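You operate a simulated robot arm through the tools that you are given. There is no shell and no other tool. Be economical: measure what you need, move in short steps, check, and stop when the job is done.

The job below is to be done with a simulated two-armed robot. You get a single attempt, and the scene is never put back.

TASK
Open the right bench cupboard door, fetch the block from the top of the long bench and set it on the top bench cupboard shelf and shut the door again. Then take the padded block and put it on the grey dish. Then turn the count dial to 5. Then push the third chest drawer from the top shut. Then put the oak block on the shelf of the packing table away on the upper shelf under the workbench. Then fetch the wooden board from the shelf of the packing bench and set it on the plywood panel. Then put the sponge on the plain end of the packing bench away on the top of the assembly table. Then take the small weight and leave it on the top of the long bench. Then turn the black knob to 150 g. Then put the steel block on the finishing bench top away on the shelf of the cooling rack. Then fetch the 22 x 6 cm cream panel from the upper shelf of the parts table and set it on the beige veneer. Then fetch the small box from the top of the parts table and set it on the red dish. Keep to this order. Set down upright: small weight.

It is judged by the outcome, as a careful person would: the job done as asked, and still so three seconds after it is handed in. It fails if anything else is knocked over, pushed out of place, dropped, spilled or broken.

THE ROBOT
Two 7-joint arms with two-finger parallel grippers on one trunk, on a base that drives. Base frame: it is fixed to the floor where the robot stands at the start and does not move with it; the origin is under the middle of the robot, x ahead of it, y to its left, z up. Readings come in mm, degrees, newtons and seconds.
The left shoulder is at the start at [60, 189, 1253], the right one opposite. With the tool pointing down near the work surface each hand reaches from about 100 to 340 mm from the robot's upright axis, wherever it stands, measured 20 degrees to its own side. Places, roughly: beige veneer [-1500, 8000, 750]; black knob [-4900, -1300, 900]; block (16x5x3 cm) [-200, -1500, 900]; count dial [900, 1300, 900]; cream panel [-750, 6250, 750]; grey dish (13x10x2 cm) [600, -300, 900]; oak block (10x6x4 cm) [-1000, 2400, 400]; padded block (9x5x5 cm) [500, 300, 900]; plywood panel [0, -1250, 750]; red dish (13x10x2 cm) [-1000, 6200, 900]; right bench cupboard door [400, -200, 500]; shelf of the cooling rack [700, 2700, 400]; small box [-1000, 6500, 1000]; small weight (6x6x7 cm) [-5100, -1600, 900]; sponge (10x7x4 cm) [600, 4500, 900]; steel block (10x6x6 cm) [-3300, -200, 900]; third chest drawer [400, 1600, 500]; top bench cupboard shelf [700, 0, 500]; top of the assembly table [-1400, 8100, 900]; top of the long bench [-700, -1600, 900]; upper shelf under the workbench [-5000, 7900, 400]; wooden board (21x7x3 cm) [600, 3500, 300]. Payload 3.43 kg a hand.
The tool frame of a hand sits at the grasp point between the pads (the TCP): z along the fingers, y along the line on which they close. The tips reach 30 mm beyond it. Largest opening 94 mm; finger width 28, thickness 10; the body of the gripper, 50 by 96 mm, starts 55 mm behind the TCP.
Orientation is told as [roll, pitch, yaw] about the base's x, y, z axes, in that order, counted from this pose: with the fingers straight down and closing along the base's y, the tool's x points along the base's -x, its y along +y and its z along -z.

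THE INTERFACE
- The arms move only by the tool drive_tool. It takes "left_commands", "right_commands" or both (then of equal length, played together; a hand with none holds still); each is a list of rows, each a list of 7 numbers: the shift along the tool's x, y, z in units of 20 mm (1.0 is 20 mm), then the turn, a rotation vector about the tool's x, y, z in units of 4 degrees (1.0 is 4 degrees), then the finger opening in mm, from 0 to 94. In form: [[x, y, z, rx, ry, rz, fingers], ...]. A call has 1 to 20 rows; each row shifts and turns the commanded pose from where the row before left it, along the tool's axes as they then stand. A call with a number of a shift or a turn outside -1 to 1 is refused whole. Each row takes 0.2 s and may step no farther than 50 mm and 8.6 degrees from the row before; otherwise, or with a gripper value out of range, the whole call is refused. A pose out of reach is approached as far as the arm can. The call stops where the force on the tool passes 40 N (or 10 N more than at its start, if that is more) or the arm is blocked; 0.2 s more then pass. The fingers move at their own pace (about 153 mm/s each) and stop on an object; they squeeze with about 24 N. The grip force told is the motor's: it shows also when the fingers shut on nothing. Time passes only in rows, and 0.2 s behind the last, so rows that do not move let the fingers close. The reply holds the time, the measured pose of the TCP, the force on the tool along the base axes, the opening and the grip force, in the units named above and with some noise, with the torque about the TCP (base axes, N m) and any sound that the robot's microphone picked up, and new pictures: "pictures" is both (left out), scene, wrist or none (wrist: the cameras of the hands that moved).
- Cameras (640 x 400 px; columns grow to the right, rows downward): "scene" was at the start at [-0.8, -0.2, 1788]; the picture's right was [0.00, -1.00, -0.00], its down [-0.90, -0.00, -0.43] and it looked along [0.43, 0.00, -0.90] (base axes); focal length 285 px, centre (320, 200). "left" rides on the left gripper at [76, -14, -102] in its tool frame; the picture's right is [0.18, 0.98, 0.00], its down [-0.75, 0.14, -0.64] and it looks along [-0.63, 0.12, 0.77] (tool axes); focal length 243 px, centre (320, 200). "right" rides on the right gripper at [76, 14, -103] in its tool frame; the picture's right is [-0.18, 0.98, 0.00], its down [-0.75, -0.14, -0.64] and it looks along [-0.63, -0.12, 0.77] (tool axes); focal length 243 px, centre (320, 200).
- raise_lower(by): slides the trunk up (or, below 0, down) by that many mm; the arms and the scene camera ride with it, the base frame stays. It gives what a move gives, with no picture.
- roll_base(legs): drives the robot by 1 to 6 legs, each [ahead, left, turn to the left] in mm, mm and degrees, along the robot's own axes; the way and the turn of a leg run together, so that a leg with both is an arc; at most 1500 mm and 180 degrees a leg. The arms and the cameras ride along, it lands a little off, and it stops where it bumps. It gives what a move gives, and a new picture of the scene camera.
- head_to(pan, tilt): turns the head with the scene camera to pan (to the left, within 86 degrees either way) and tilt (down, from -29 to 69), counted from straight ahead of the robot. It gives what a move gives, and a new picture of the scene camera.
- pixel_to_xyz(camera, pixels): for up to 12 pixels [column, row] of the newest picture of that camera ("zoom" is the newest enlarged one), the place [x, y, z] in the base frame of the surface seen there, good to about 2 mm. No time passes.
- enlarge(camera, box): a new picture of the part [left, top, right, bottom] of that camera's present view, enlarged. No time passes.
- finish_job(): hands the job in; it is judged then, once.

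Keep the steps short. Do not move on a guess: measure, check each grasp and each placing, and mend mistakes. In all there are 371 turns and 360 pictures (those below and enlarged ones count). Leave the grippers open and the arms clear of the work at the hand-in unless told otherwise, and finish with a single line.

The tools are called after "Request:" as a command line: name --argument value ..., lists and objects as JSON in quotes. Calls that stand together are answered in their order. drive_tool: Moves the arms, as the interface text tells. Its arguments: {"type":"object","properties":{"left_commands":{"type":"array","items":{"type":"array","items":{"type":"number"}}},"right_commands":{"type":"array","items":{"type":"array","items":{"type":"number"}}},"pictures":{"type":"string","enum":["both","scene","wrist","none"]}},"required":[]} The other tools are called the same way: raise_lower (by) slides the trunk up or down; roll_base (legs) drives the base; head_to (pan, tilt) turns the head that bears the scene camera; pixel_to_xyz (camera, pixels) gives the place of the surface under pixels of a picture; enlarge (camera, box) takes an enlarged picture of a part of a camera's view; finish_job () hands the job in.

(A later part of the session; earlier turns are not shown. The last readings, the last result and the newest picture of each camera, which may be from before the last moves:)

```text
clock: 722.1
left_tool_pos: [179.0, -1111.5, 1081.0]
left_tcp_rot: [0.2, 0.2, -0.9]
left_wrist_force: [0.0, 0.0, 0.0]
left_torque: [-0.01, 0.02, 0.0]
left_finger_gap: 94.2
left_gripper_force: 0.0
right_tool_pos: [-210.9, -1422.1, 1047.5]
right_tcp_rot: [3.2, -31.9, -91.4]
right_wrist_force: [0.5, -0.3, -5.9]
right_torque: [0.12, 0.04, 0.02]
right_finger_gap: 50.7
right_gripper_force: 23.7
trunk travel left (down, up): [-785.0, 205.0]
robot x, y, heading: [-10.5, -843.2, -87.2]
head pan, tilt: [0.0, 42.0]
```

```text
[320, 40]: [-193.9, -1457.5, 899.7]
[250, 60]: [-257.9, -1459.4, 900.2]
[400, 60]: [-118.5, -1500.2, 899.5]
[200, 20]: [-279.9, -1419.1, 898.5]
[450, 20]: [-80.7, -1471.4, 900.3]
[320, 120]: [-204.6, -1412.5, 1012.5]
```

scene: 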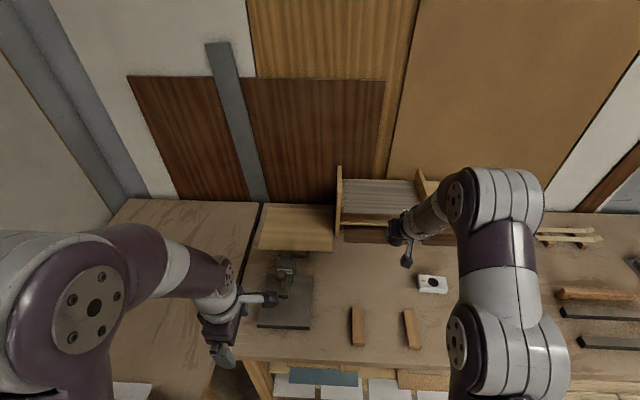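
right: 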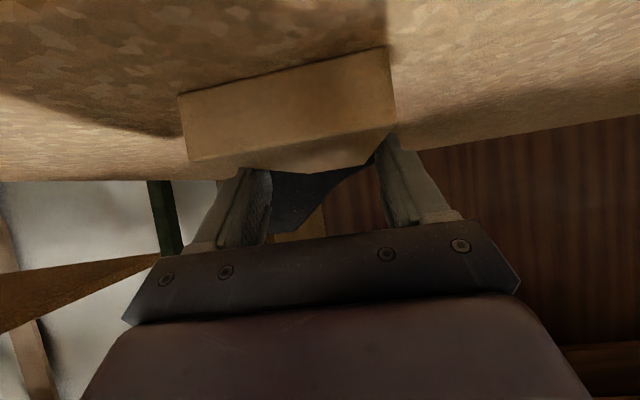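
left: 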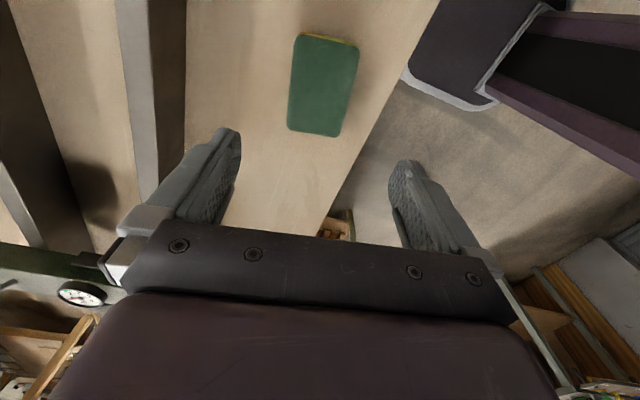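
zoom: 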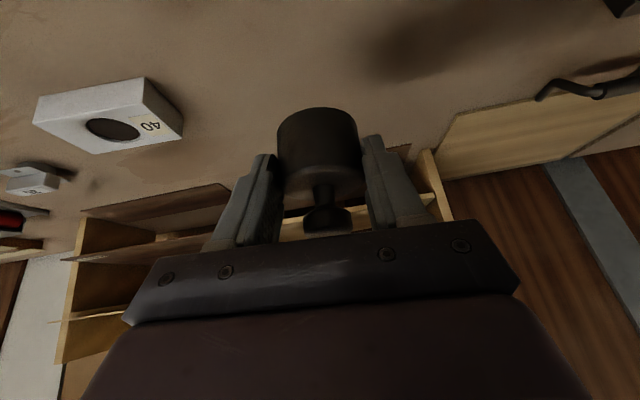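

Bench z≈900 and clear beneath. I lower to contact.

Request:
raise_lower --by -98

Request:
raise_lower --by -5

Request:
raise_lower --by -3

```text
clock: 723.4
left_tool_pos: [181.1, -1110.9, 982.0]
left_tcp_rot: [0.2, 0.2, -0.9]
left_wrist_force: [-0.9, 0.0, -0.3]
left_torque: [0.01, 0.0, -0.01]
left_finger_gap: 94.3
left_gripper_force: 0.2
right_tool_pos: [-211.2, -1422.2, 949.8]
right_tcp_rot: [3.3, -31.8, -91.5]
right_wrist_force: [-0.5, -1.1, -5.6]
right_torque: [0.05, -0.02, -0.03]
right_finger_gap: 50.4
right_gripper_force: 24.4
trunk travel left (down, up): [-687.0, 303.0]
robot x, y, heading: [-9.9, -847.2, -87.4]
head pan, tilt: [0.0, 42.0]
```

```text
clock: 724.0
left_tool_pos: [180.5, -1112.1, 978.2]
left_tcp_rot: [0.0, 0.2, -1.0]
left_wrist_force: [-0.7, -1.0, -0.7]
left_torque: [-0.01, 0.0, -0.01]
left_finger_gap: 94.0
left_gripper_force: 0.1
right_tool_pos: [-211.5, -1421.9, 946.3]
right_tcp_rot: [3.0, -32.0, -91.5]
right_wrist_force: [-1.0, -0.1, 1.0]
right_torque: [-0.04, 0.19, 0.04]
right_finger_gap: 50.2
right_gripper_force: 24.2
trunk travel left (down, up): [-682.0, 308.0]
robot x, y, heading: [-9.3, -845.3, -87.5]
head pan, tilt: [0.0, 42.0]
```

```text
clock: 724.5
left_tool_pos: [181.1, -1109.3, 974.2]
left_tcp_rot: [0.1, 0.2, -0.9]
left_wrist_force: [0.2, 0.0, 0.4]
left_torque: [0.05, -0.02, -0.03]
left_finger_gap: 94.0
left_gripper_force: 0.0
right_tool_pos: [-210.2, -1421.1, 945.3]
right_tcp_rot: [3.1, -32.3, -91.5]
right_wrist_force: [-0.3, -3.4, 15.8]
right_torque: [-0.23, 0.5, -0.03]
right_finger_gap: 50.6
right_gripper_force: 24.1
trunk travel left (down, up): [-679.0, 311.0]
robot x, y, heading: [-8.1, -842.4, -87.8]
head pan, tilt: [0.0, 42.0]
```

Seated. I open gently and rise.

Request:
drive_tool --right_commands '[[0, 0, 0, 0, 0, 0, 60], [0, 0, 0, 0, 0, 0, 75], [0, 0, 0, 0, 0, 0, 94], [0, 0, 0, 0, 0, 0, 94]]' --pictures "none"

Request:
raise_lower --by 120

Request:
enlarge --camera "right" --box '[0, 0, 640, 400]'

```text
clock: 725.5
left_tool_pos: [180.6, -1110.2, 975.1]
left_tcp_rot: [0.1, 0.2, -0.8]
left_wrist_force: [0.4, 0.1, -1.3]
left_torque: [-0.05, 0.03, 0.0]
left_finger_gap: 93.9
left_gripper_force: 0.0
right_tool_pos: [-211.4, -1421.6, 942.4]
right_tcp_rot: [3.1, -31.9, -91.5]
right_wrist_force: [0.5, -0.2, 0.8]
right_torque: [0.01, -0.01, 0.0]
right_finger_gap: 93.9
right_gripper_force: 0.2
trunk travel left (down, up): [-679.0, 311.0]
robot x, y, heading: [-5.3, -844.4, -87.5]
head pan, tilt: [0.0, 42.0]
```

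```text
clock: 727.0
left_tool_pos: [180.9, -1110.4, 1094.9]
left_tcp_rot: [0.1, 0.2, -0.9]
left_wrist_force: [0.0, 0.1, 0.5]
left_torque: [-0.02, -0.01, -0.04]
left_finger_gap: 94.1
left_gripper_force: 0.1
right_tool_pos: [-210.8, -1421.0, 1061.4]
right_tcp_rot: [3.3, -31.9, -91.5]
right_wrist_force: [0.6, -0.5, -0.1]
right_torque: [0.01, 0.0, 0.04]
right_finger_gap: 93.9
right_gripper_force: 0.0
trunk travel left (down, up): [-799.0, 191.0]
robot x, y, heading: [-9.0, -841.3, -87.5]
head pan, tilt: [0.0, 42.0]
```

```text
1.00 times, centred on (320, 200) of right (not enlarged: the box is as wide or as high as the picture)
```

zoom: 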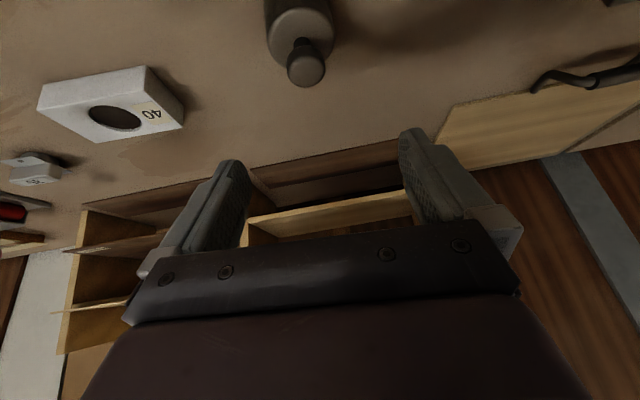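

The weight stands upright on the long bench. Next the black knob back at the machine. I raise, back north, and strafe west keeping my heading.

Request:
raise_lower --by 185

Request:
roll_base --legs '[[-1450, 0, -2.5]]'

Request:
roll_base --legs '[[0, -1450, 0], [0, -1450, 0], [0, -1450, 0]]'

```text
clock: 729.0
left_tool_pos: [179.5, -1109.9, 1279.7]
left_tcp_rot: [0.1, 0.1, -0.9]
left_wrist_force: [0.1, -0.1, -0.2]
left_torque: [0.02, 0.03, -0.01]
left_finger_gap: 94.1
left_gripper_force: 0.0
right_tool_pos: [-210.9, -1421.8, 1247.5]
right_tcp_rot: [3.2, -31.8, -91.5]
right_wrist_force: [0.3, 0.8, -1.0]
right_torque: [-0.02, 0.01, 0.0]
right_finger_gap: 93.9
right_gripper_force: 0.1
trunk travel left (down, up): [-984.0, 6.0]
robot x, y, heading: [-9.2, -837.1, -87.1]
head pan, tilt: [0.0, 42.0]
```

```text
clock: 736.2
left_tool_pos: [114.9, 343.7, 1279.1]
left_tcp_rot: [0.2, 0.1, -1.0]
left_wrist_force: [0.6, -0.1, -0.7]
left_torque: [-0.02, 0.02, -0.01]
left_finger_gap: 93.7
left_gripper_force: 0.0
right_tool_pos: [-277.2, 32.9, 1246.6]
right_tcp_rot: [3.2, -31.9, -91.6]
right_wrist_force: [-0.2, 0.1, -0.1]
right_torque: [-0.04, -0.03, 0.0]
right_finger_gap: 94.2
right_gripper_force: 0.0
trunk travel left (down, up): [-984.0, 6.0]
robot x, y, heading: [-75.3, 612.3, -87.3]
head pan, tilt: [0.0, 42.0]
```

scene: 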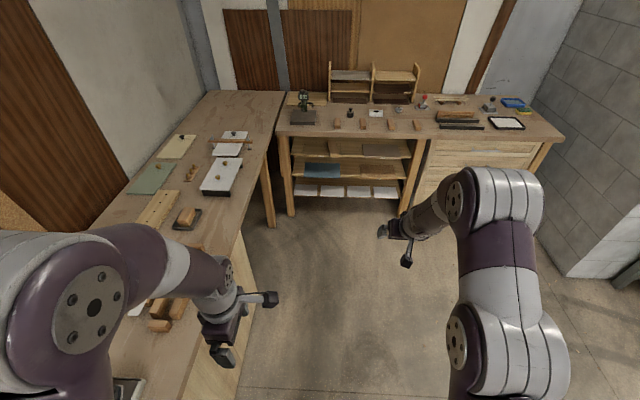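

```text
clock: 757.0
left_tool_pos: [-4203.4, 68.8, 1278.8]
left_tcp_rot: [0.1, 0.3, 2.4]
left_wrist_force: [-0.2, 0.5, 0.2]
left_torque: [-0.03, -0.01, 0.01]
left_finger_gap: 94.1
left_gripper_force: 0.1
right_tool_pos: [-4576.4, -264.3, 1245.8]
right_tcp_rot: [3.0, -32.0, -88.2]
right_wrist_force: [0.9, -0.4, 0.1]
right_torque: [0.02, 0.03, -0.02]
right_finger_gap: 93.9
right_gripper_force: 0.0
trunk travel left (down, up): [-984.0, 6.0]
robot x, y, heading: [-4405.1, 324.3, -84.1]
head pan, tilt: [0.0, 42.0]
```

scene: 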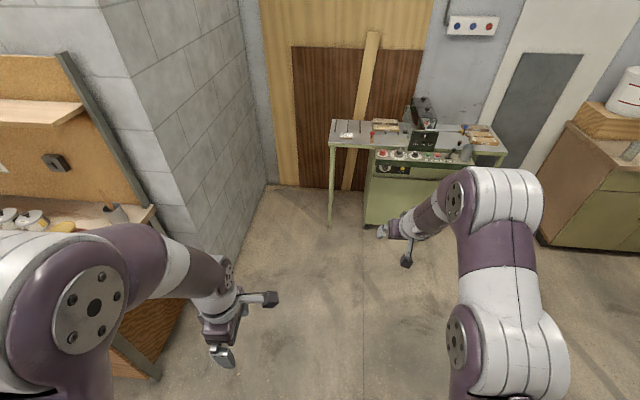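

Request:
roll_base --legs '[[700, -500, -6]]'

Request:
head_to --pan 0 --tilt 40

Request:
enlarge --camera "scene" --box '[240, 120, 400, 220]'

```text
clock: 761.6
left_tool_pos: [-4693.7, -677.8, 1280.1]
left_tcp_rot: [0.2, 0.3, -3.9]
left_wrist_force: [0.0, 0.1, 0.7]
left_torque: [-0.02, 0.0, -0.02]
left_finger_gap: 94.1
left_gripper_force: 0.0
right_tool_pos: [-5101.5, -967.5, 1247.1]
right_tcp_rot: [3.1, -32.0, -94.5]
right_wrist_force: [0.4, 0.3, 0.0]
right_torque: [0.0, 0.0, 0.0]
right_finger_gap: 94.0
right_gripper_force: 0.1
trunk travel left (down, up): [-984.0, 6.0]
robot x, y, heading: [-4872.3, -398.8, -90.6]
head pan, tilt: [0.0, 42.0]
```

scene: 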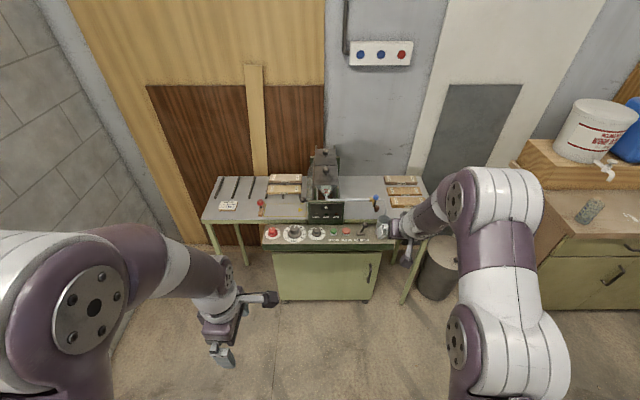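

```text
clock: 762.2
left_tool_pos: [-4694.6, -677.2, 1279.2]
left_tcp_rot: [0.0, 0.3, -3.8]
left_wrist_force: [-1.1, 0.4, 0.3]
left_torque: [0.04, 0.01, -0.02]
left_finger_gap: 94.1
left_gripper_force: 0.0
right_tool_pos: [-5100.4, -968.1, 1247.6]
right_tcp_rot: [3.1, -32.0, -94.5]
right_wrist_force: [0.2, 0.3, 0.1]
right_torque: [0.0, 0.01, 0.03]
right_finger_gap: 94.1
right_gripper_force: 0.1
trunk travel left (down, up): [-984.0, 6.0]
robot x, y, heading: [-4866.3, -399.0, -90.6]
head pan, tilt: [0.0, 40.0]
```

scene: 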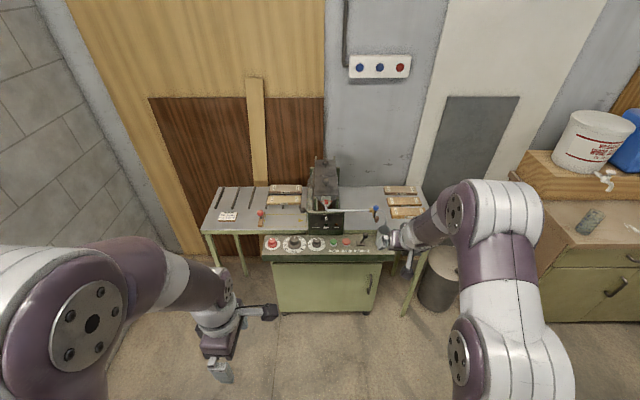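

```text
4.00 times, centred on (320, 170) of scene
```

zoom: 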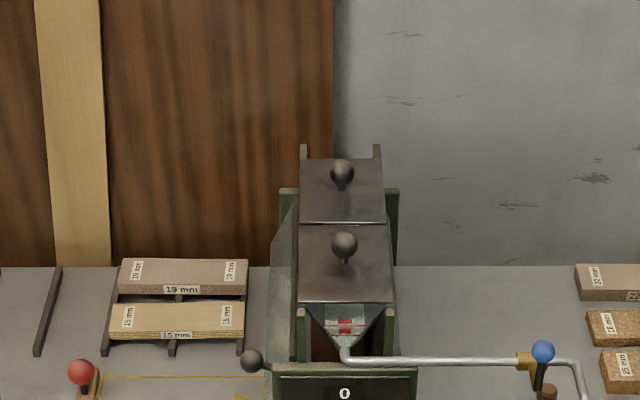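

Request:
enlarge --camera "scene" --box '[255, 225, 355, 288]'

Request:
pixel_to_xyz --camera "zoom" --pixels '[[105, 115], [250, 110], [395, 110], [250, 160], [200, 120], [300, 120], [250, 300]]'

```text
6.35 times, centred on (305, 256) of scene
```

zoom: 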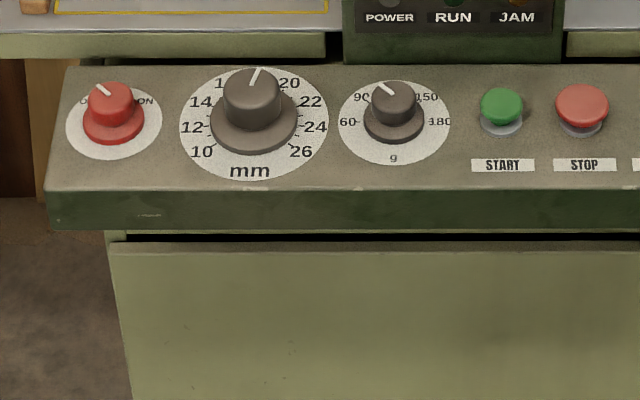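

```text
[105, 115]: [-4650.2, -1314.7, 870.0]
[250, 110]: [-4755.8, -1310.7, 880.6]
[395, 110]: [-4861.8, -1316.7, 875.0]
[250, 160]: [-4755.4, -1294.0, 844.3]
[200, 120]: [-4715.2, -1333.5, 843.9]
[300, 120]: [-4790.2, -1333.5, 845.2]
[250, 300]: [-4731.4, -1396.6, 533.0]
```

The g-scale knob is at (−4862,−1317), top z≈876; scale 60…180 clockwise, now near 90. I bring the left hand over it.

Request:
roll_base --legs '[[455, -170, 0.6]]'

Request:
drive_tool --left_commands '[[0, -1, 0, 0, 0, 0, 90], [0, -1, 0, 0, 0, 0, 90], [0, -1, 0, 0, 0, 0, 80], [0, -1, 1, 0, 0, 0, 80], [0, -1, 1, 0, 0, 0, 80], [0, -1, 1, 0, 0, 0, 80], [0, 0, 1, 0, 0, 0, 80], [0, 0, 1, 0, 0, 0, 80], [0, 0, 1, 0, 0, 0, 80], [0, 0, 1, 0, 0, 0, 80]]' --pictures "wrist"

```text
clock: 765.1
left_tool_pos: [-4860.7, -1135.4, 1279.5]
left_tcp_rot: [0.1, 0.3, -3.0]
left_wrist_force: [-0.3, 0.0, 0.1]
left_torque: [-0.04, 0.01, -0.02]
left_finger_gap: 94.0
left_gripper_force: 0.2
right_tool_pos: [-5261.3, -1431.8, 1247.4]
right_tcp_rot: [3.1, -32.0, -93.6]
right_wrist_force: [-0.3, 0.2, 0.0]
right_torque: [-0.01, 0.0, 0.0]
right_finger_gap: 94.1
right_gripper_force: 0.0
trunk travel left (down, up): [-984.0, 6.0]
robot x, y, heading: [-5034.6, -862.7, -89.6]
head pan, tilt: [0.0, 40.0]
```

scene: 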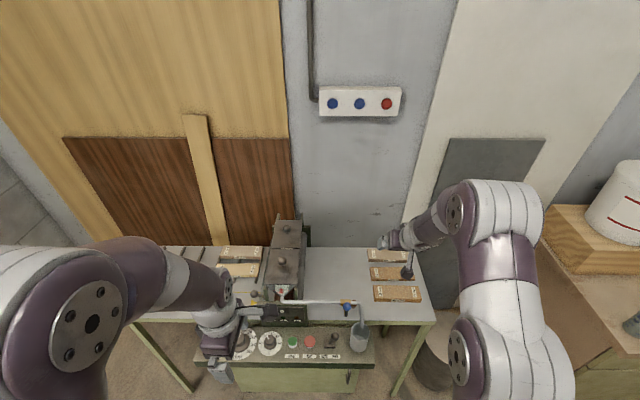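

```text
clock: 767.3
left_tool_pos: [-4869.5, -1256.9, 1138.4]
left_tcp_rot: [0.1, 0.2, -3.0]
left_wrist_force: [0.1, -0.9, -0.3]
left_torque: [-0.02, 0.0, 0.0]
left_finger_gap: 79.9
left_gripper_force: 0.0
right_tool_pos: [-5262.8, -1434.4, 1246.8]
right_tcp_rot: [3.1, -31.9, -93.6]
right_wrist_force: [-1.3, 0.0, -0.5]
right_torque: [0.01, 0.01, -0.01]
right_finger_gap: 94.2
right_gripper_force: 0.1
trunk travel left (down, up): [-984.0, 6.0]
robot x, y, heading: [-5038.7, -861.9, -89.7]
head pan, tilt: [0.0, 40.0]
```

left: 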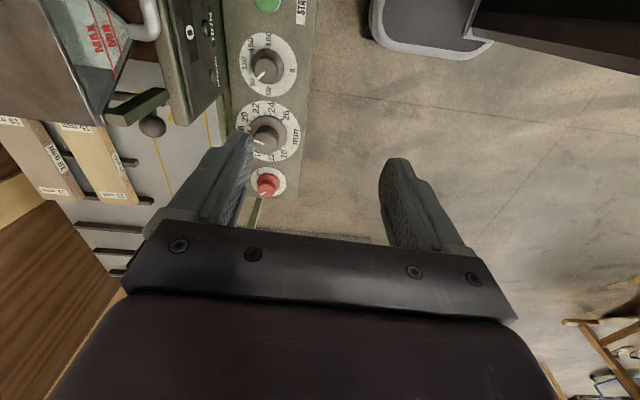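

Request:
enlarge --camera "left" --box '[225, 30, 305, 100]'

Request:
pixel_to_xyz --camera "left" --pixels '[[268, 66], [293, 65], [242, 66], [268, 36], [266, 95], [200, 50], [266, 30]]'

```text
5.71 times, centred on (265, 65) of left
```

zoom: 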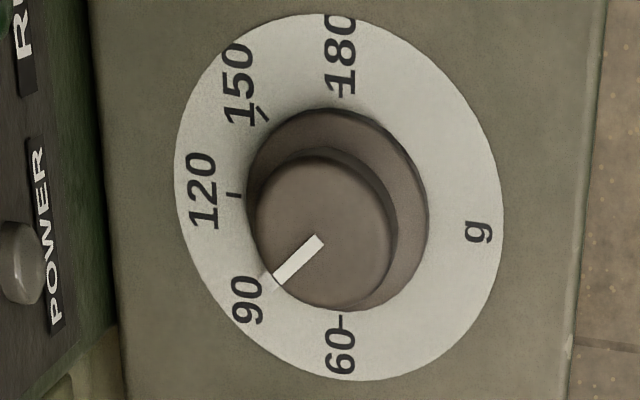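

```text
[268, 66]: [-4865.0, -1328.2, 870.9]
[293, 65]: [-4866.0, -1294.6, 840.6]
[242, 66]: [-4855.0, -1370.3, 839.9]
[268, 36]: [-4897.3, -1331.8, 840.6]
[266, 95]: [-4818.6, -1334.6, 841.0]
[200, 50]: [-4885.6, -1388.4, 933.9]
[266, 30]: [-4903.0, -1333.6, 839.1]
```

Request:
pixel_to_xyz --camera "zoom" --pixels '[[234, 195], [263, 115], [343, 90], [343, 321], [318, 240], [278, 280], [260, 230], [390, 215], [330, 160], [325, 300], [240, 300], [205, 195]]'

```text
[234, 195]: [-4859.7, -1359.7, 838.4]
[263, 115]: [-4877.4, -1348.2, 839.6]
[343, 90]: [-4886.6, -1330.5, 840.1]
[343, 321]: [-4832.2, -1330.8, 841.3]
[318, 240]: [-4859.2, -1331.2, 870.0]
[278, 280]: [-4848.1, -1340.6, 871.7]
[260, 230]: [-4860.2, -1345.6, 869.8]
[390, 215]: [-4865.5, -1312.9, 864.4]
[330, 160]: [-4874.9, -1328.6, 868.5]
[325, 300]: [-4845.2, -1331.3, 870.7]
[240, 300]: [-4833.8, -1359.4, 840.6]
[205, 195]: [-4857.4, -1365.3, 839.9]
```

Request:
pixel_to_xyz --camera "left" --pixels '[[185, 20], [190, 60], [200, 90], [215, 60], [175, 100], [160, 60], [222, 40], [180, 5]]'

```text
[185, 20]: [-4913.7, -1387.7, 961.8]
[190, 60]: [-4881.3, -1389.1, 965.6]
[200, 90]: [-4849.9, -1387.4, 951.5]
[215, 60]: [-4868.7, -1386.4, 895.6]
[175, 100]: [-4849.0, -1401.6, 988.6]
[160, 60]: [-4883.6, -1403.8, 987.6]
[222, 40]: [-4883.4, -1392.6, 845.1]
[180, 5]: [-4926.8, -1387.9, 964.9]
```

Knob centre (−4859.7,−1330.5); pointer is ~94° counter-clockwise of the 150 tick. The machine face at y=−1388 leaves ~4 mm at worst angle, so I go carefully with a narrow opening.

Request:
drive_tool --left_commands '[[-0.34, -0.9, 0, 0, 0, 0, 60], [-0.34, -0.9, 0.5, 0, 0, 0, 60], [0, -0.9, 1, 0, 0, 0, 60], [0, -0.9, 1, 0, 0, 0, 60], [0, 0, 1, 0, 0, 0, 60], [0, 0, 1, 0, 0, 0, 60], [0, 0, 1, 0, 0, 0, 60], [0, 0, 1, 0, 0, 0, 60], [0, 0, 1, 0, 0, 0, 60]]' --pictures "wrist"

Request:
pixel_to_xyz --camera "left" --pixels '[[300, 100], [320, 100], [310, 130], [280, 100], [300, 70]]'

```text
clock: 769.3
left_tool_pos: [-4858.1, -1330.1, 987.7]
left_tcp_rot: [0.1, 0.2, -3.0]
left_wrist_force: [-0.2, 0.1, -1.2]
left_torque: [-0.02, 0.01, 0.01]
left_finger_gap: 59.8
left_gripper_force: 0.0
right_tool_pos: [-5262.5, -1432.7, 1247.0]
right_tcp_rot: [3.0, -32.0, -93.5]
right_wrist_force: [1.7, -0.1, 0.9]
right_torque: [0.01, -0.03, 0.01]
right_finger_gap: 94.0
right_gripper_force: 0.1
trunk travel left (down, up): [-984.0, 6.0]
robot x, y, heading: [-5035.7, -862.7, -89.8]
head pan, tilt: [0.0, 40.0]
```

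left: 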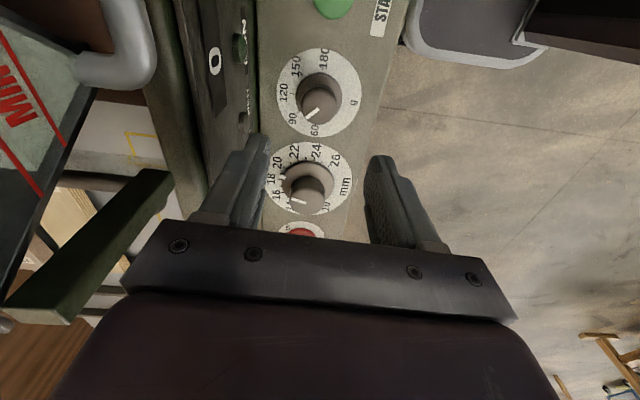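

```text
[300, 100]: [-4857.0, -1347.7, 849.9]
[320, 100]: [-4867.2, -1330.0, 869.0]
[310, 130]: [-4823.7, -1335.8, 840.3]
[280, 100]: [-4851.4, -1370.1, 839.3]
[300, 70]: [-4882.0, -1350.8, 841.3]
```

Request:
pixel_to_xyz --camera "left" --pixels '[[160, 180], [140, 215], [60, 280], [70, 315], [165, 195], [120, 210], [190, 150]]'

```text
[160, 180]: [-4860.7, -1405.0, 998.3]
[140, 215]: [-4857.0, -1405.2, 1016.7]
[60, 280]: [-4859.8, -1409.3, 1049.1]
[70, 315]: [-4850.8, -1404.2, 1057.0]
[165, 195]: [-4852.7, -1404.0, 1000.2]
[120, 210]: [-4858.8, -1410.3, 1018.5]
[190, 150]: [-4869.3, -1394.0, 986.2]
```

The nearby bar is at y=−1405, clear. I descend to z≈883 and grip.

Request:
drive_tool --left_commands '[[0, 0, 1, 0, 0, 0, 60], [0, 0, 1, 0, 0, 0, 60], [0, 0, 1, 0, 0, 0, 60], [0, 0, 1, 0, 0, 0, 60], [0, 0, 1, 0, 0, 0, 60], [0, 0, 0.2, 0, 0, 0, 60], [0, 0, 0, 0, 0, 0, 30], [0, 0, 0, 0, 0, 0, 10], [0, 0, 0, 0, 0, 0, 10]]' --pictures "wrist"

```text
clock: 771.3
left_tool_pos: [-4861.1, -1331.8, 886.2]
left_tcp_rot: [-0.1, 0.2, -3.0]
left_wrist_force: [1.7, -10.8, 6.3]
left_torque: [-0.48, 0.0, 0.0]
left_finger_gap: 33.1
left_gripper_force: 44.9
right_tool_pos: [-5262.3, -1434.1, 1246.9]
right_tcp_rot: [3.2, -31.9, -93.6]
right_wrist_force: [0.6, 0.1, -0.5]
right_torque: [-0.01, -0.01, -0.01]
right_finger_gap: 94.2
right_gripper_force: 0.0
trunk travel left (down, up): [-984.0, 6.0]
robot x, y, heading: [-5039.4, -861.6, -89.6]
head pan, tilt: [0.0, 40.0]
```

left: 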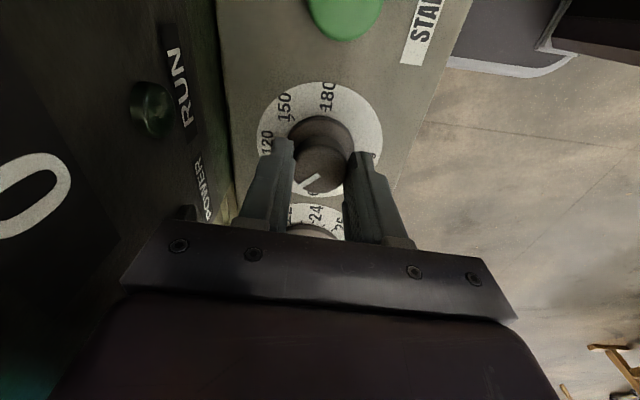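

Knob gripped. I turn clockwise a few steps and check forces.

Request:
drive_tool --left_commands '[[0, 0, 0, 0, 0, 1, 10], [0, 0, 0, 0, 0, 1, 10], [0, 0, 0, 0, 0, 1, 10], [0, 0, 0, 0, 0, 1, 10], [0, 0, 0, 0, 0, 1, 10], [0, 0, 0, 0, 0, 1, 10]]' --pictures "wrist"

```text
clock: 772.7
left_tool_pos: [-4860.6, -1330.2, 885.9]
left_tcp_rot: [0.1, 0.1, -27.1]
left_wrist_force: [-9.9, -16.5, 16.4]
left_torque: [-0.32, 0.99, -0.02]
left_finger_gap: 33.3
left_gripper_force: 45.3
right_tool_pos: [-5264.5, -1433.8, 1246.1]
right_tcp_rot: [3.2, -31.9, -93.7]
right_wrist_force: [0.1, -0.9, 0.5]
right_torque: [-0.01, 0.01, 0.02]
right_finger_gap: 93.8
right_gripper_force: 0.1
trunk travel left (down, up): [-984.0, 6.0]
robot x, y, heading: [-5038.7, -861.2, -89.6]
head pan, tilt: [0.0, 40.0]
```

left: 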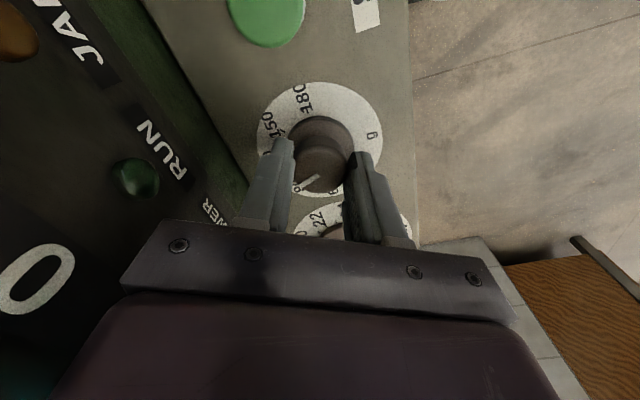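

Turning cleanly past the tightest angle. I continue 64° more.

Request:
drive_tool --left_commands '[[0, 0, 0, 0, 0, 1, 10], [0, 0, 0, 0, 0, 1, 10], [0, 0, 0, 0, 0, 1, 10], [0, 0, 0, 0, 0, 1, 10], [0, 0, 0, 0, 0, 1, 10], [0, 0, 0, 0, 0, 1, 10], [0, 0, 0, 0, 0, 1, 10], [0, 0, 0, 0, 0, 1, 10], [0, 0, 0, 0, 0, 1, 10], [0, 0, 0, 0, 0, 1, 10], [0, 0, 0, 0, 0, 1, 10], [0, 0, 0, 0, 0, 1, 10], [0, 0, 0, 0, 0, 1, 10], [0, 0, 0, 0, 0, 1, 10], [0, 0, 0, 0, 0, 1, 10], [0, 0, 0, 0, 0, 1, 10]]' --pictures "wrist"

Request:
enlarge --camera "left" --box '[240, 70, 400, 210]'

```text
clock: 776.1
left_tool_pos: [-4859.1, -1329.8, 886.0]
left_tcp_rot: [-0.2, 0.1, -91.1]
left_wrist_force: [5.0, -17.1, 25.2]
left_torque: [0.04, -0.14, 0.02]
left_finger_gap: 33.3
left_gripper_force: 44.7
right_tool_pos: [-5262.7, -1433.4, 1246.1]
right_tcp_rot: [3.2, -32.0, -93.6]
right_wrist_force: [0.3, 0.2, -0.1]
right_torque: [-0.05, -0.03, -0.02]
right_finger_gap: 94.0
right_gripper_force: 0.0
trunk travel left (down, up): [-984.0, 6.0]
robot x, y, heading: [-5039.6, -859.9, -89.5]
head pan, tilt: [0.0, 40.0]
```

left: 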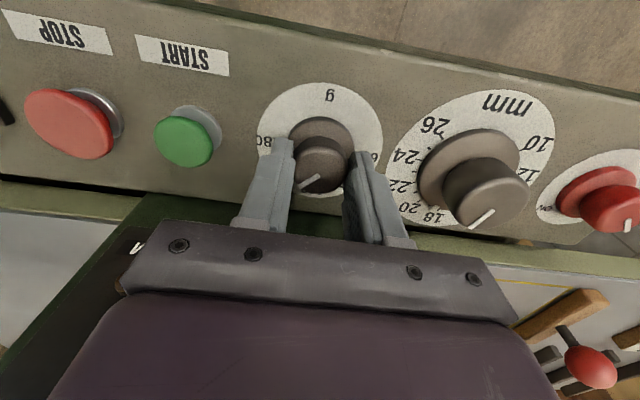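

```text
2.86 times, centred on (320, 140) of left
```

zoom: 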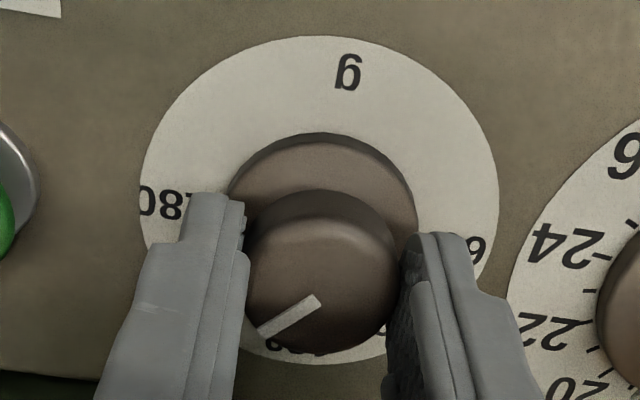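

88° done; 6° more, then open slightly and lift to check.

Request:
drive_tool --left_commands '[[0, 0, 0, 0, 0, 1, 10], [0, 0, 0, 0, 0, 0.5, 10], [0, 0, 0, 0, 0, 0, 40], [0, 0, 0, 0, 0, 0, 54], [0, 0, -0.5, 0, 0, 0, 54], [0, 0, -1, 0, 0, 0, 54], [0, 0, -1, 0, 0, 0, 54], [0, 0, -1, 0, 0, 0, 54], [0, 0, -1, 0, 0, 0, 54], [0, 0, -1, 0, 0, 0, 54], [0, 0, -1, 0, 0, 0, 54]]' --pictures "wrist"

Request:
enlarge --camera "left" --box '[260, 40, 380, 130]'

```text
clock: 778.5
left_tool_pos: [-4858.3, -1327.8, 1014.8]
left_tcp_rot: [-0.2, 0.2, -97.1]
left_wrist_force: [-0.4, 0.0, -0.9]
left_torque: [-0.03, 0.0, 0.03]
left_finger_gap: 53.9
left_gripper_force: 0.1
right_tool_pos: [-5261.8, -1433.5, 1246.5]
right_tcp_rot: [3.2, -32.0, -93.5]
right_wrist_force: [-0.6, 0.5, 0.6]
right_torque: [-0.03, 0.0, -0.01]
right_finger_gap: 94.1
right_gripper_force: 0.1
trunk travel left (down, up): [-984.0, 6.0]
robot x, y, heading: [-5042.4, -865.5, -89.6]
head pan, tilt: [0.0, 40.0]
```

left: 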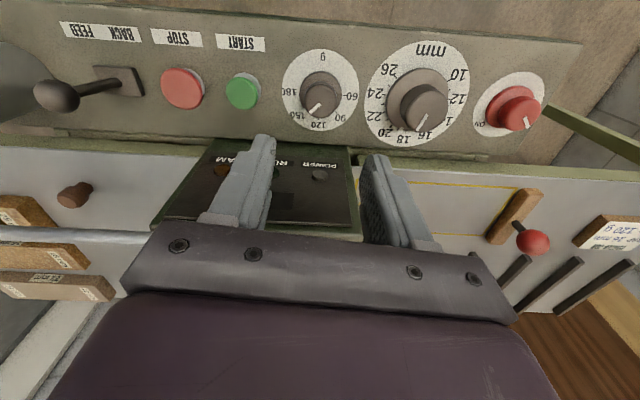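

```text
4.44 times, centred on (320, 85) of left
```

zoom: 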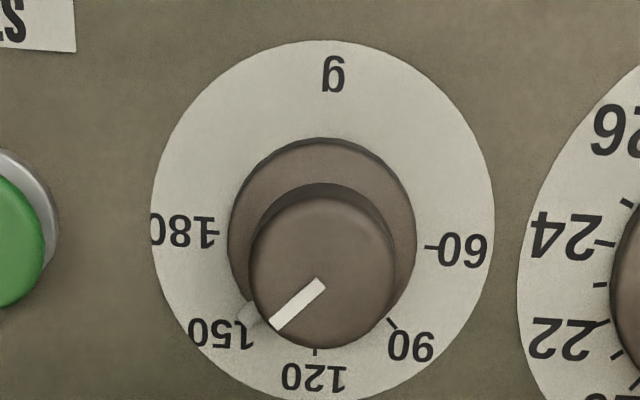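

Request:
pixel_to_xyz --camera "zoom" --pixels '[[321, 284], [273, 325], [214, 233], [430, 246], [315, 352], [392, 324], [245, 320]]'

```text
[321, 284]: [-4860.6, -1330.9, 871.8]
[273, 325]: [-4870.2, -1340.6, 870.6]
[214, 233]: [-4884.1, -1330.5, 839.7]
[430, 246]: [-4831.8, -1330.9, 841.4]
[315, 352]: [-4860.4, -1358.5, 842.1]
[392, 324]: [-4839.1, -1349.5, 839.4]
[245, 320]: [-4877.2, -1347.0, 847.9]
```

Pointer lies on 150 g. Next the steel block on the finishing bench. I retract the left arm and move off.

Request:
drive_tool --left_commands '[[0, 0, -1, 0, 0, 0, 60], [0, 0, -1, 0, 0, 0, 94], [0, 0, -1, 0, 0, 0, 94], [0, 0, -1, 0, 0, 0, 94], [0, 0, -1, 0, 0, 0, 94], [1, 0, -1, 0, 0, 0, 94], [1, 0, -1, 0, 0, 0, 94], [1, 0, 0, 0, 0, 0, 94], [1, 0, 0, 0, 0, 0, 94], [1, 0, 0, 0, 0, 0, 94]]' --pictures "none"

Request:
roll_base --legs '[[-1450, 0, -0.4]]'

Request:
roll_base --legs '[[0, 1050, 0], [0, 1050, 0]]'

```text
clock: 780.7
left_tool_pos: [-4848.2, -1228.5, 1152.5]
left_tcp_rot: [-0.3, 0.1, -96.9]
left_wrist_force: [-0.1, 0.6, 0.1]
left_torque: [0.01, 0.0, -0.01]
left_finger_gap: 94.0
left_gripper_force: 0.0
right_tool_pos: [-5262.7, -1431.6, 1246.7]
right_tcp_rot: [3.2, -31.9, -93.6]
right_wrist_force: [-0.1, 0.6, -0.1]
right_torque: [0.02, 0.0, 0.01]
right_finger_gap: 93.9
right_gripper_force: 0.0
trunk travel left (down, up): [-984.0, 6.0]
robot x, y, heading: [-5039.7, -860.3, -89.4]
head pan, tilt: [0.0, 40.0]
```

```text
clock: 787.9
left_tool_pos: [-4870.3, 206.0, 1152.6]
left_tcp_rot: [-0.1, 0.1, -95.4]
left_wrist_force: [-0.9, 0.0, -0.1]
left_torque: [0.02, 0.01, -0.05]
left_finger_gap: 94.0
left_gripper_force: 0.0
right_tool_pos: [-5279.4, -10.3, 1247.1]
right_tcp_rot: [3.2, -31.9, -91.9]
right_wrist_force: [0.6, -0.1, -0.6]
right_torque: [0.03, 0.0, 0.01]
right_finger_gap: 93.7
right_gripper_force: 0.1
trunk travel left (down, up): [-984.0, 6.0]
robot x, y, heading: [-5071.8, 568.1, -87.6]
head pan, tilt: [0.0, 40.0]
```

scene: 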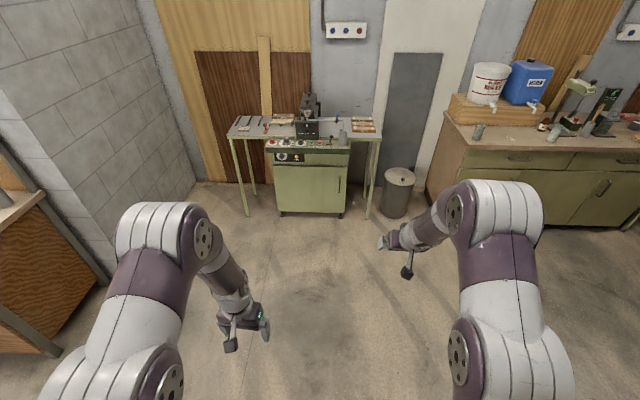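

```text
clock: 798.3
left_tool_pos: [-2767.6, 299.8, 1152.6]
left_tcp_rot: [-0.2, 0.0, -95.0]
left_wrist_force: [-0.3, 0.2, 0.2]
left_torque: [0.01, -0.03, 0.0]
left_finger_gap: 94.1
left_gripper_force: 0.0
right_tool_pos: [-3175.6, 81.4, 1246.7]
right_tcp_rot: [3.3, -32.0, -91.6]
right_wrist_force: [0.0, 0.7, 0.4]
right_torque: [0.0, 0.05, 0.0]
right_finger_gap: 93.7
right_gripper_force: 0.1
trunk travel left (down, up): [-984.0, 6.0]
robot x, y, heading: [-2973.6, 657.1, -87.5]
head pan, tilt: [0.0, 40.0]
```

scene: 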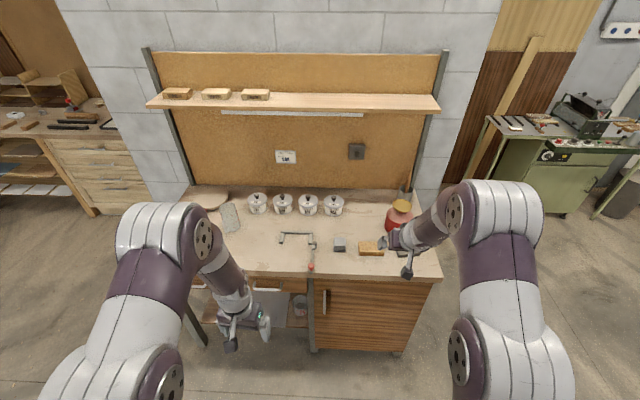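

Request:
enlarge --camera "scene" --box '[265, 205, 425, 305]'

Request:
pixel_to_xyz --camera "scene" --pixels '[[339, 241], [334, 238], [345, 238], [345, 246], [334, 247], [339, 252], [370, 245], [312, 250], [340, 275], [320, 262], [310, 235]]'

```text
4.00 times, centred on (345, 255) of scene
```

zoom: 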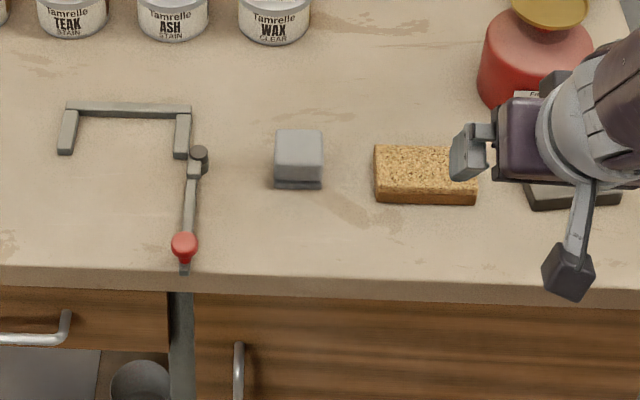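

```text
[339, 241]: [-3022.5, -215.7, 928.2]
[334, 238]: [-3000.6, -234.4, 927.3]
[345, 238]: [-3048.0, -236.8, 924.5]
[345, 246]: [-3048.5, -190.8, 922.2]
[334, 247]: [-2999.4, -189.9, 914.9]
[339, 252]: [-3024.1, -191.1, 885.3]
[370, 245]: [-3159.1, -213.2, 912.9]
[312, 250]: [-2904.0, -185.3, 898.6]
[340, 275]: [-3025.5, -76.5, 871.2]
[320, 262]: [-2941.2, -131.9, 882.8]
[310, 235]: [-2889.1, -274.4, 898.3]
```

The object at x≈−3300 is hidden by my hand. I step aside to see it.

Request:
roll_base --legs '[[0, -330, 0]]'

Request:
enlarge --camera "scene" --box '[240, 200, 400, 300]'

```text
clock: 800.5
left_tool_pos: [-3098.8, 284.7, 1153.5]
left_tcp_rot: [-0.3, 0.2, -95.5]
left_wrist_force: [0.5, -0.2, -0.5]
left_torque: [0.03, 0.0, 0.0]
left_finger_gap: 94.1
left_gripper_force: 0.0
right_tool_pos: [-3508.0, 70.4, 1246.9]
right_tcp_rot: [3.0, -32.0, -92.0]
right_wrist_force: [-0.5, 0.1, -0.3]
right_torque: [0.01, -0.02, -0.02]
right_finger_gap: 94.0
right_gripper_force: 0.0
trunk travel left (down, up): [-984.0, 6.0]
robot x, y, heading: [-3302.4, 646.7, -87.8]
head pan, tilt: [0.0, 40.0]
```

scene: 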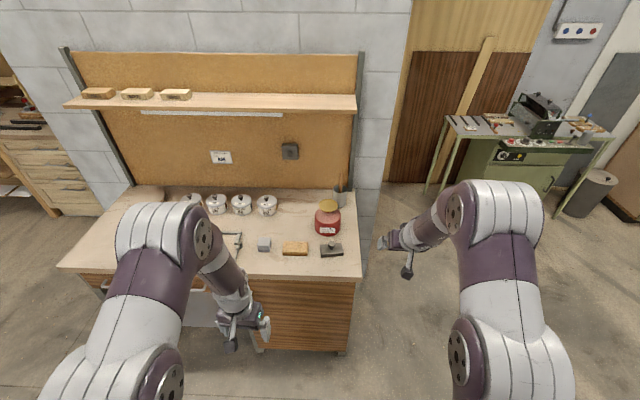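

```text
4.00 times, centred on (320, 250) of scene
```

zoom: 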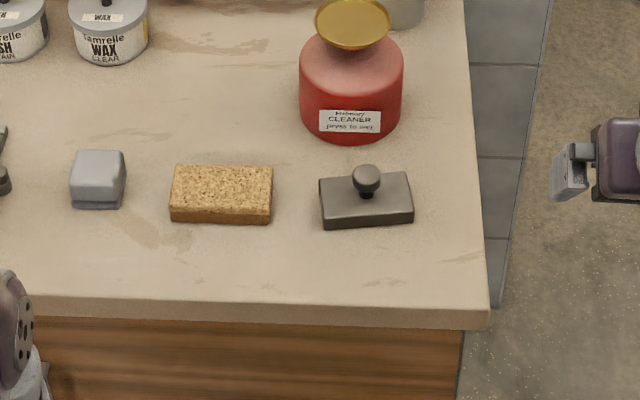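

The steel block is the dark one with a knob. I measure it.

Request:
pixel_to_xyz --camera "zoom" --pixels '[[322, 182], [408, 177], [412, 210], [323, 215], [366, 172], [366, 192], [380, 205], [370, 228], [375, 120], [340, 300], [270, 210], [325, 228]]'

```text
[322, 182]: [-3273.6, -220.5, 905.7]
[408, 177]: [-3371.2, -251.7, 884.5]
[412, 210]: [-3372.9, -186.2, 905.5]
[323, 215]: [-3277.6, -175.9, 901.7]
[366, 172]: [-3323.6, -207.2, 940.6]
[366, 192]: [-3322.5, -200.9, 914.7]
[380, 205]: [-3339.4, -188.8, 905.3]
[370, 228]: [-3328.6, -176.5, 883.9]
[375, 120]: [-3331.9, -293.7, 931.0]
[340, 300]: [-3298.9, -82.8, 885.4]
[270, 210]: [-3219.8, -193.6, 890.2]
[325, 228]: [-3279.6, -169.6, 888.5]
```

Steel block: body x −3274…−3373, z 883–906, knob at (−3323,−205) up to 941. I'll hold it by the knob with the hand at −52°.

Request:
drive_tool --right_commands '[[0, 0, 0, 0, -1, 0, 94], [0, 0, 0, 0, -1, 0, 94], [0, 0, 0, 0, -1, 0, 94], [0, 0, 0, 0, -1, 0, 94], [0, 0, 0, 0, -1, 0, 94]]' --pictures "none"

```text
clock: 801.7
left_tool_pos: [-3101.2, 285.1, 1153.9]
left_tcp_rot: [-0.2, 0.1, -95.5]
left_wrist_force: [0.7, 1.0, -0.6]
left_torque: [-0.01, 0.03, 0.01]
left_finger_gap: 94.1
left_gripper_force: 0.0
right_tool_pos: [-3511.2, 67.3, 1250.4]
right_tcp_rot: [4.0, -48.6, -93.3]
right_wrist_force: [-0.2, -0.1, 0.1]
right_torque: [-0.03, 0.01, 0.05]
right_finger_gap: 94.0
right_gripper_force: 0.1
right hand out of reach, approached as far as the arm can: row 2
trunk travel left (down, up): [-984.0, 6.0]
robot x, y, heading: [-3301.8, 647.9, -87.9]
head pan, tilt: [0.0, 40.0]
```

Request:
drive_tool --right_commands '[[0, 0, 0, 0.9, 0, 0, 60], [0, 0, 0, 0, 0, 0, 60]]' --pictures "none"

Request:
roll_base --legs '[[260, 178, 0]]'

Request:
raise_lower --by -230

Request:
enlarge --camera "right" --box '[0, 0, 640, 400]'

```text
clock: 802.3
left_tool_pos: [-3101.2, 284.2, 1152.8]
left_tcp_rot: [-0.2, 0.0, -95.6]
left_wrist_force: [0.1, 0.0, -1.0]
left_torque: [-0.01, 0.02, -0.01]
left_finger_gap: 93.8
left_gripper_force: 0.0
right_tool_pos: [-3510.6, 69.1, 1246.5]
right_tcp_rot: [3.1, -47.3, -93.3]
right_wrist_force: [0.1, -0.4, 0.4]
right_torque: [-0.03, 0.01, -0.01]
right_finger_gap: 60.0
right_gripper_force: 0.0
right hand out of reach, approached as far as the arm can: row 1
trunk travel left (down, up): [-984.0, 6.0]
robot x, y, heading: [-3302.4, 646.7, -88.0]
head pan, tilt: [0.0, 40.0]
```

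```text
clock: 804.4
left_tool_pos: [-2912.4, 23.9, 1152.6]
left_tcp_rot: [-0.1, 0.0, -94.9]
left_wrist_force: [0.4, -0.2, 0.9]
left_torque: [0.01, 0.0, 0.0]
left_finger_gap: 93.7
left_gripper_force: 0.0
right_tool_pos: [-3320.6, -196.1, 1246.7]
right_tcp_rot: [3.3, -47.3, -93.0]
right_wrist_force: [0.3, 0.1, -0.1]
right_torque: [-0.02, -0.03, -0.01]
right_finger_gap: 59.6
right_gripper_force: 0.0
trunk travel left (down, up): [-984.0, 6.0]
robot x, y, heading: [-3117.7, 381.2, -87.6]
head pan, tilt: [0.0, 40.0]
```

scene: 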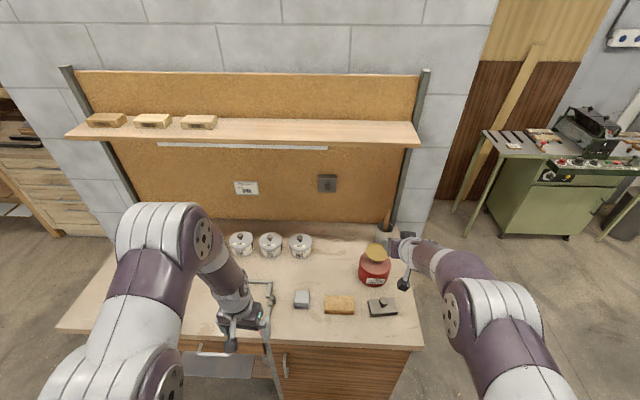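

```text
clock: 806.8
left_tool_pos: [-2911.3, 22.1, 923.4]
left_tcp_rot: [-0.2, 0.1, -94.9]
left_wrist_force: [-0.6, -0.6, -0.4]
left_torque: [0.02, 0.02, -0.01]
left_finger_gap: 93.8
left_gripper_force: 0.0
right_tool_pos: [-3318.8, -197.3, 1017.4]
right_tcp_rot: [3.1, -47.2, -92.7]
right_wrist_force: [-0.7, -0.2, -0.2]
right_torque: [0.03, -0.04, 0.05]
right_finger_gap: 59.9
right_gripper_force: 0.0
trunk travel left (down, up): [-754.0, 236.0]
robot x, y, heading: [-3114.9, 383.8, -87.4]
head pan, tilt: [0.0, 40.0]
```

```text
1.00 times, centred on (320, 200) of right (not enlarged: the box is as wide or as high as the picture)
```

zoom: 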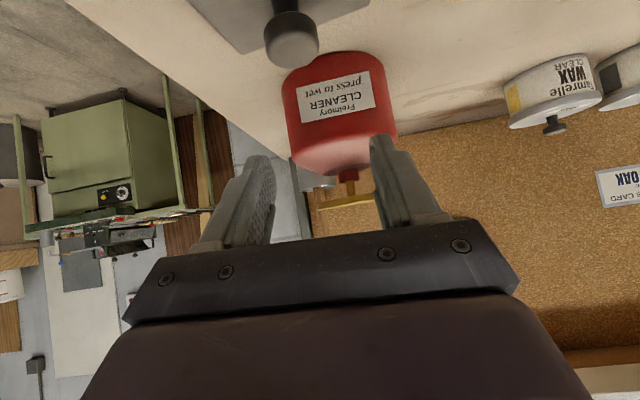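

The knob lines up between the fingers. I lower to z≈938 and grip.

Request:
raise_lower --by -60

Request:
raise_lower --by -18

Request:
drive_tool --right_commands '[[0, 0, 0, 0, 0, 0, 40], [0, 0, 0, 0, 0, 0, 20], [0, 0, 0, 0, 0, 0, 5], [0, 0, 0, 0, 0, 0, 5]]' --pictures "wrist"

```text
clock: 807.8
left_tool_pos: [-2910.8, 22.7, 862.4]
left_tcp_rot: [-0.2, 0.1, -95.0]
left_wrist_force: [-0.5, -0.1, -0.3]
left_torque: [-0.05, 0.03, 0.0]
left_finger_gap: 93.9
left_gripper_force: 0.0
right_tool_pos: [-3317.6, -196.2, 956.4]
right_tcp_rot: [3.1, -47.3, -92.8]
right_wrist_force: [-0.8, -0.2, -0.3]
right_torque: [-0.01, 0.01, 0.04]
right_finger_gap: 59.8
right_gripper_force: 0.1
trunk travel left (down, up): [-694.0, 296.0]
robot x, y, heading: [-3117.0, 383.8, -87.5]
head pan, tilt: [0.0, 40.0]
```

```text
clock: 808.5
left_tool_pos: [-2910.8, 21.7, 845.1]
left_tcp_rot: [-0.1, 0.1, -94.9]
left_wrist_force: [0.2, -0.6, 0.3]
left_torque: [-0.01, 0.0, -0.04]
left_finger_gap: 93.8
left_gripper_force: 0.2
right_tool_pos: [-3318.1, -196.3, 938.2]
right_tcp_rot: [3.2, -47.4, -92.8]
right_wrist_force: [0.0, -0.3, 0.5]
right_torque: [-0.03, -0.01, 0.0]
right_finger_gap: 59.8
right_gripper_force: 0.0
trunk travel left (down, up): [-676.0, 314.0]
robot x, y, heading: [-3115.6, 384.6, -87.4]
head pan, tilt: [0.0, 40.0]
```

```text
clock: 809.5
left_tool_pos: [-2910.5, 22.4, 845.8]
left_tcp_rot: [-0.3, 0.1, -94.9]
left_wrist_force: [-0.4, -0.4, 0.6]
left_torque: [-0.02, -0.01, 0.05]
left_finger_gap: 94.0
left_gripper_force: 0.0
right_tool_pos: [-3318.5, -197.9, 938.4]
right_tcp_rot: [3.2, -47.1, -92.7]
right_wrist_force: [-0.6, -1.2, 0.2]
right_torque: [-0.03, -0.05, -0.03]
right_finger_gap: 31.5
right_gripper_force: 23.5
trunk travel left (down, up): [-676.0, 314.0]
robot x, y, heading: [-3118.6, 381.8, -87.6]
head pan, tilt: [0.0, 40.0]
```

right: 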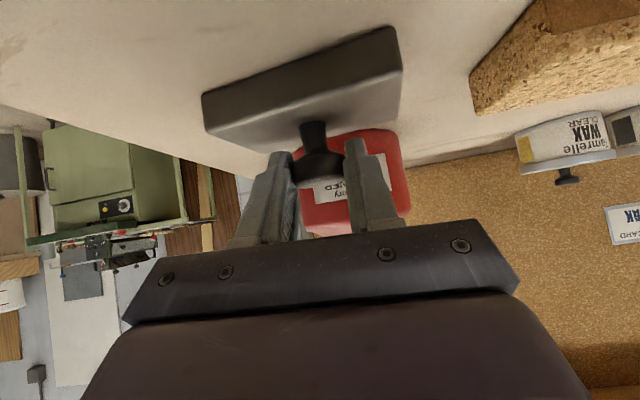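

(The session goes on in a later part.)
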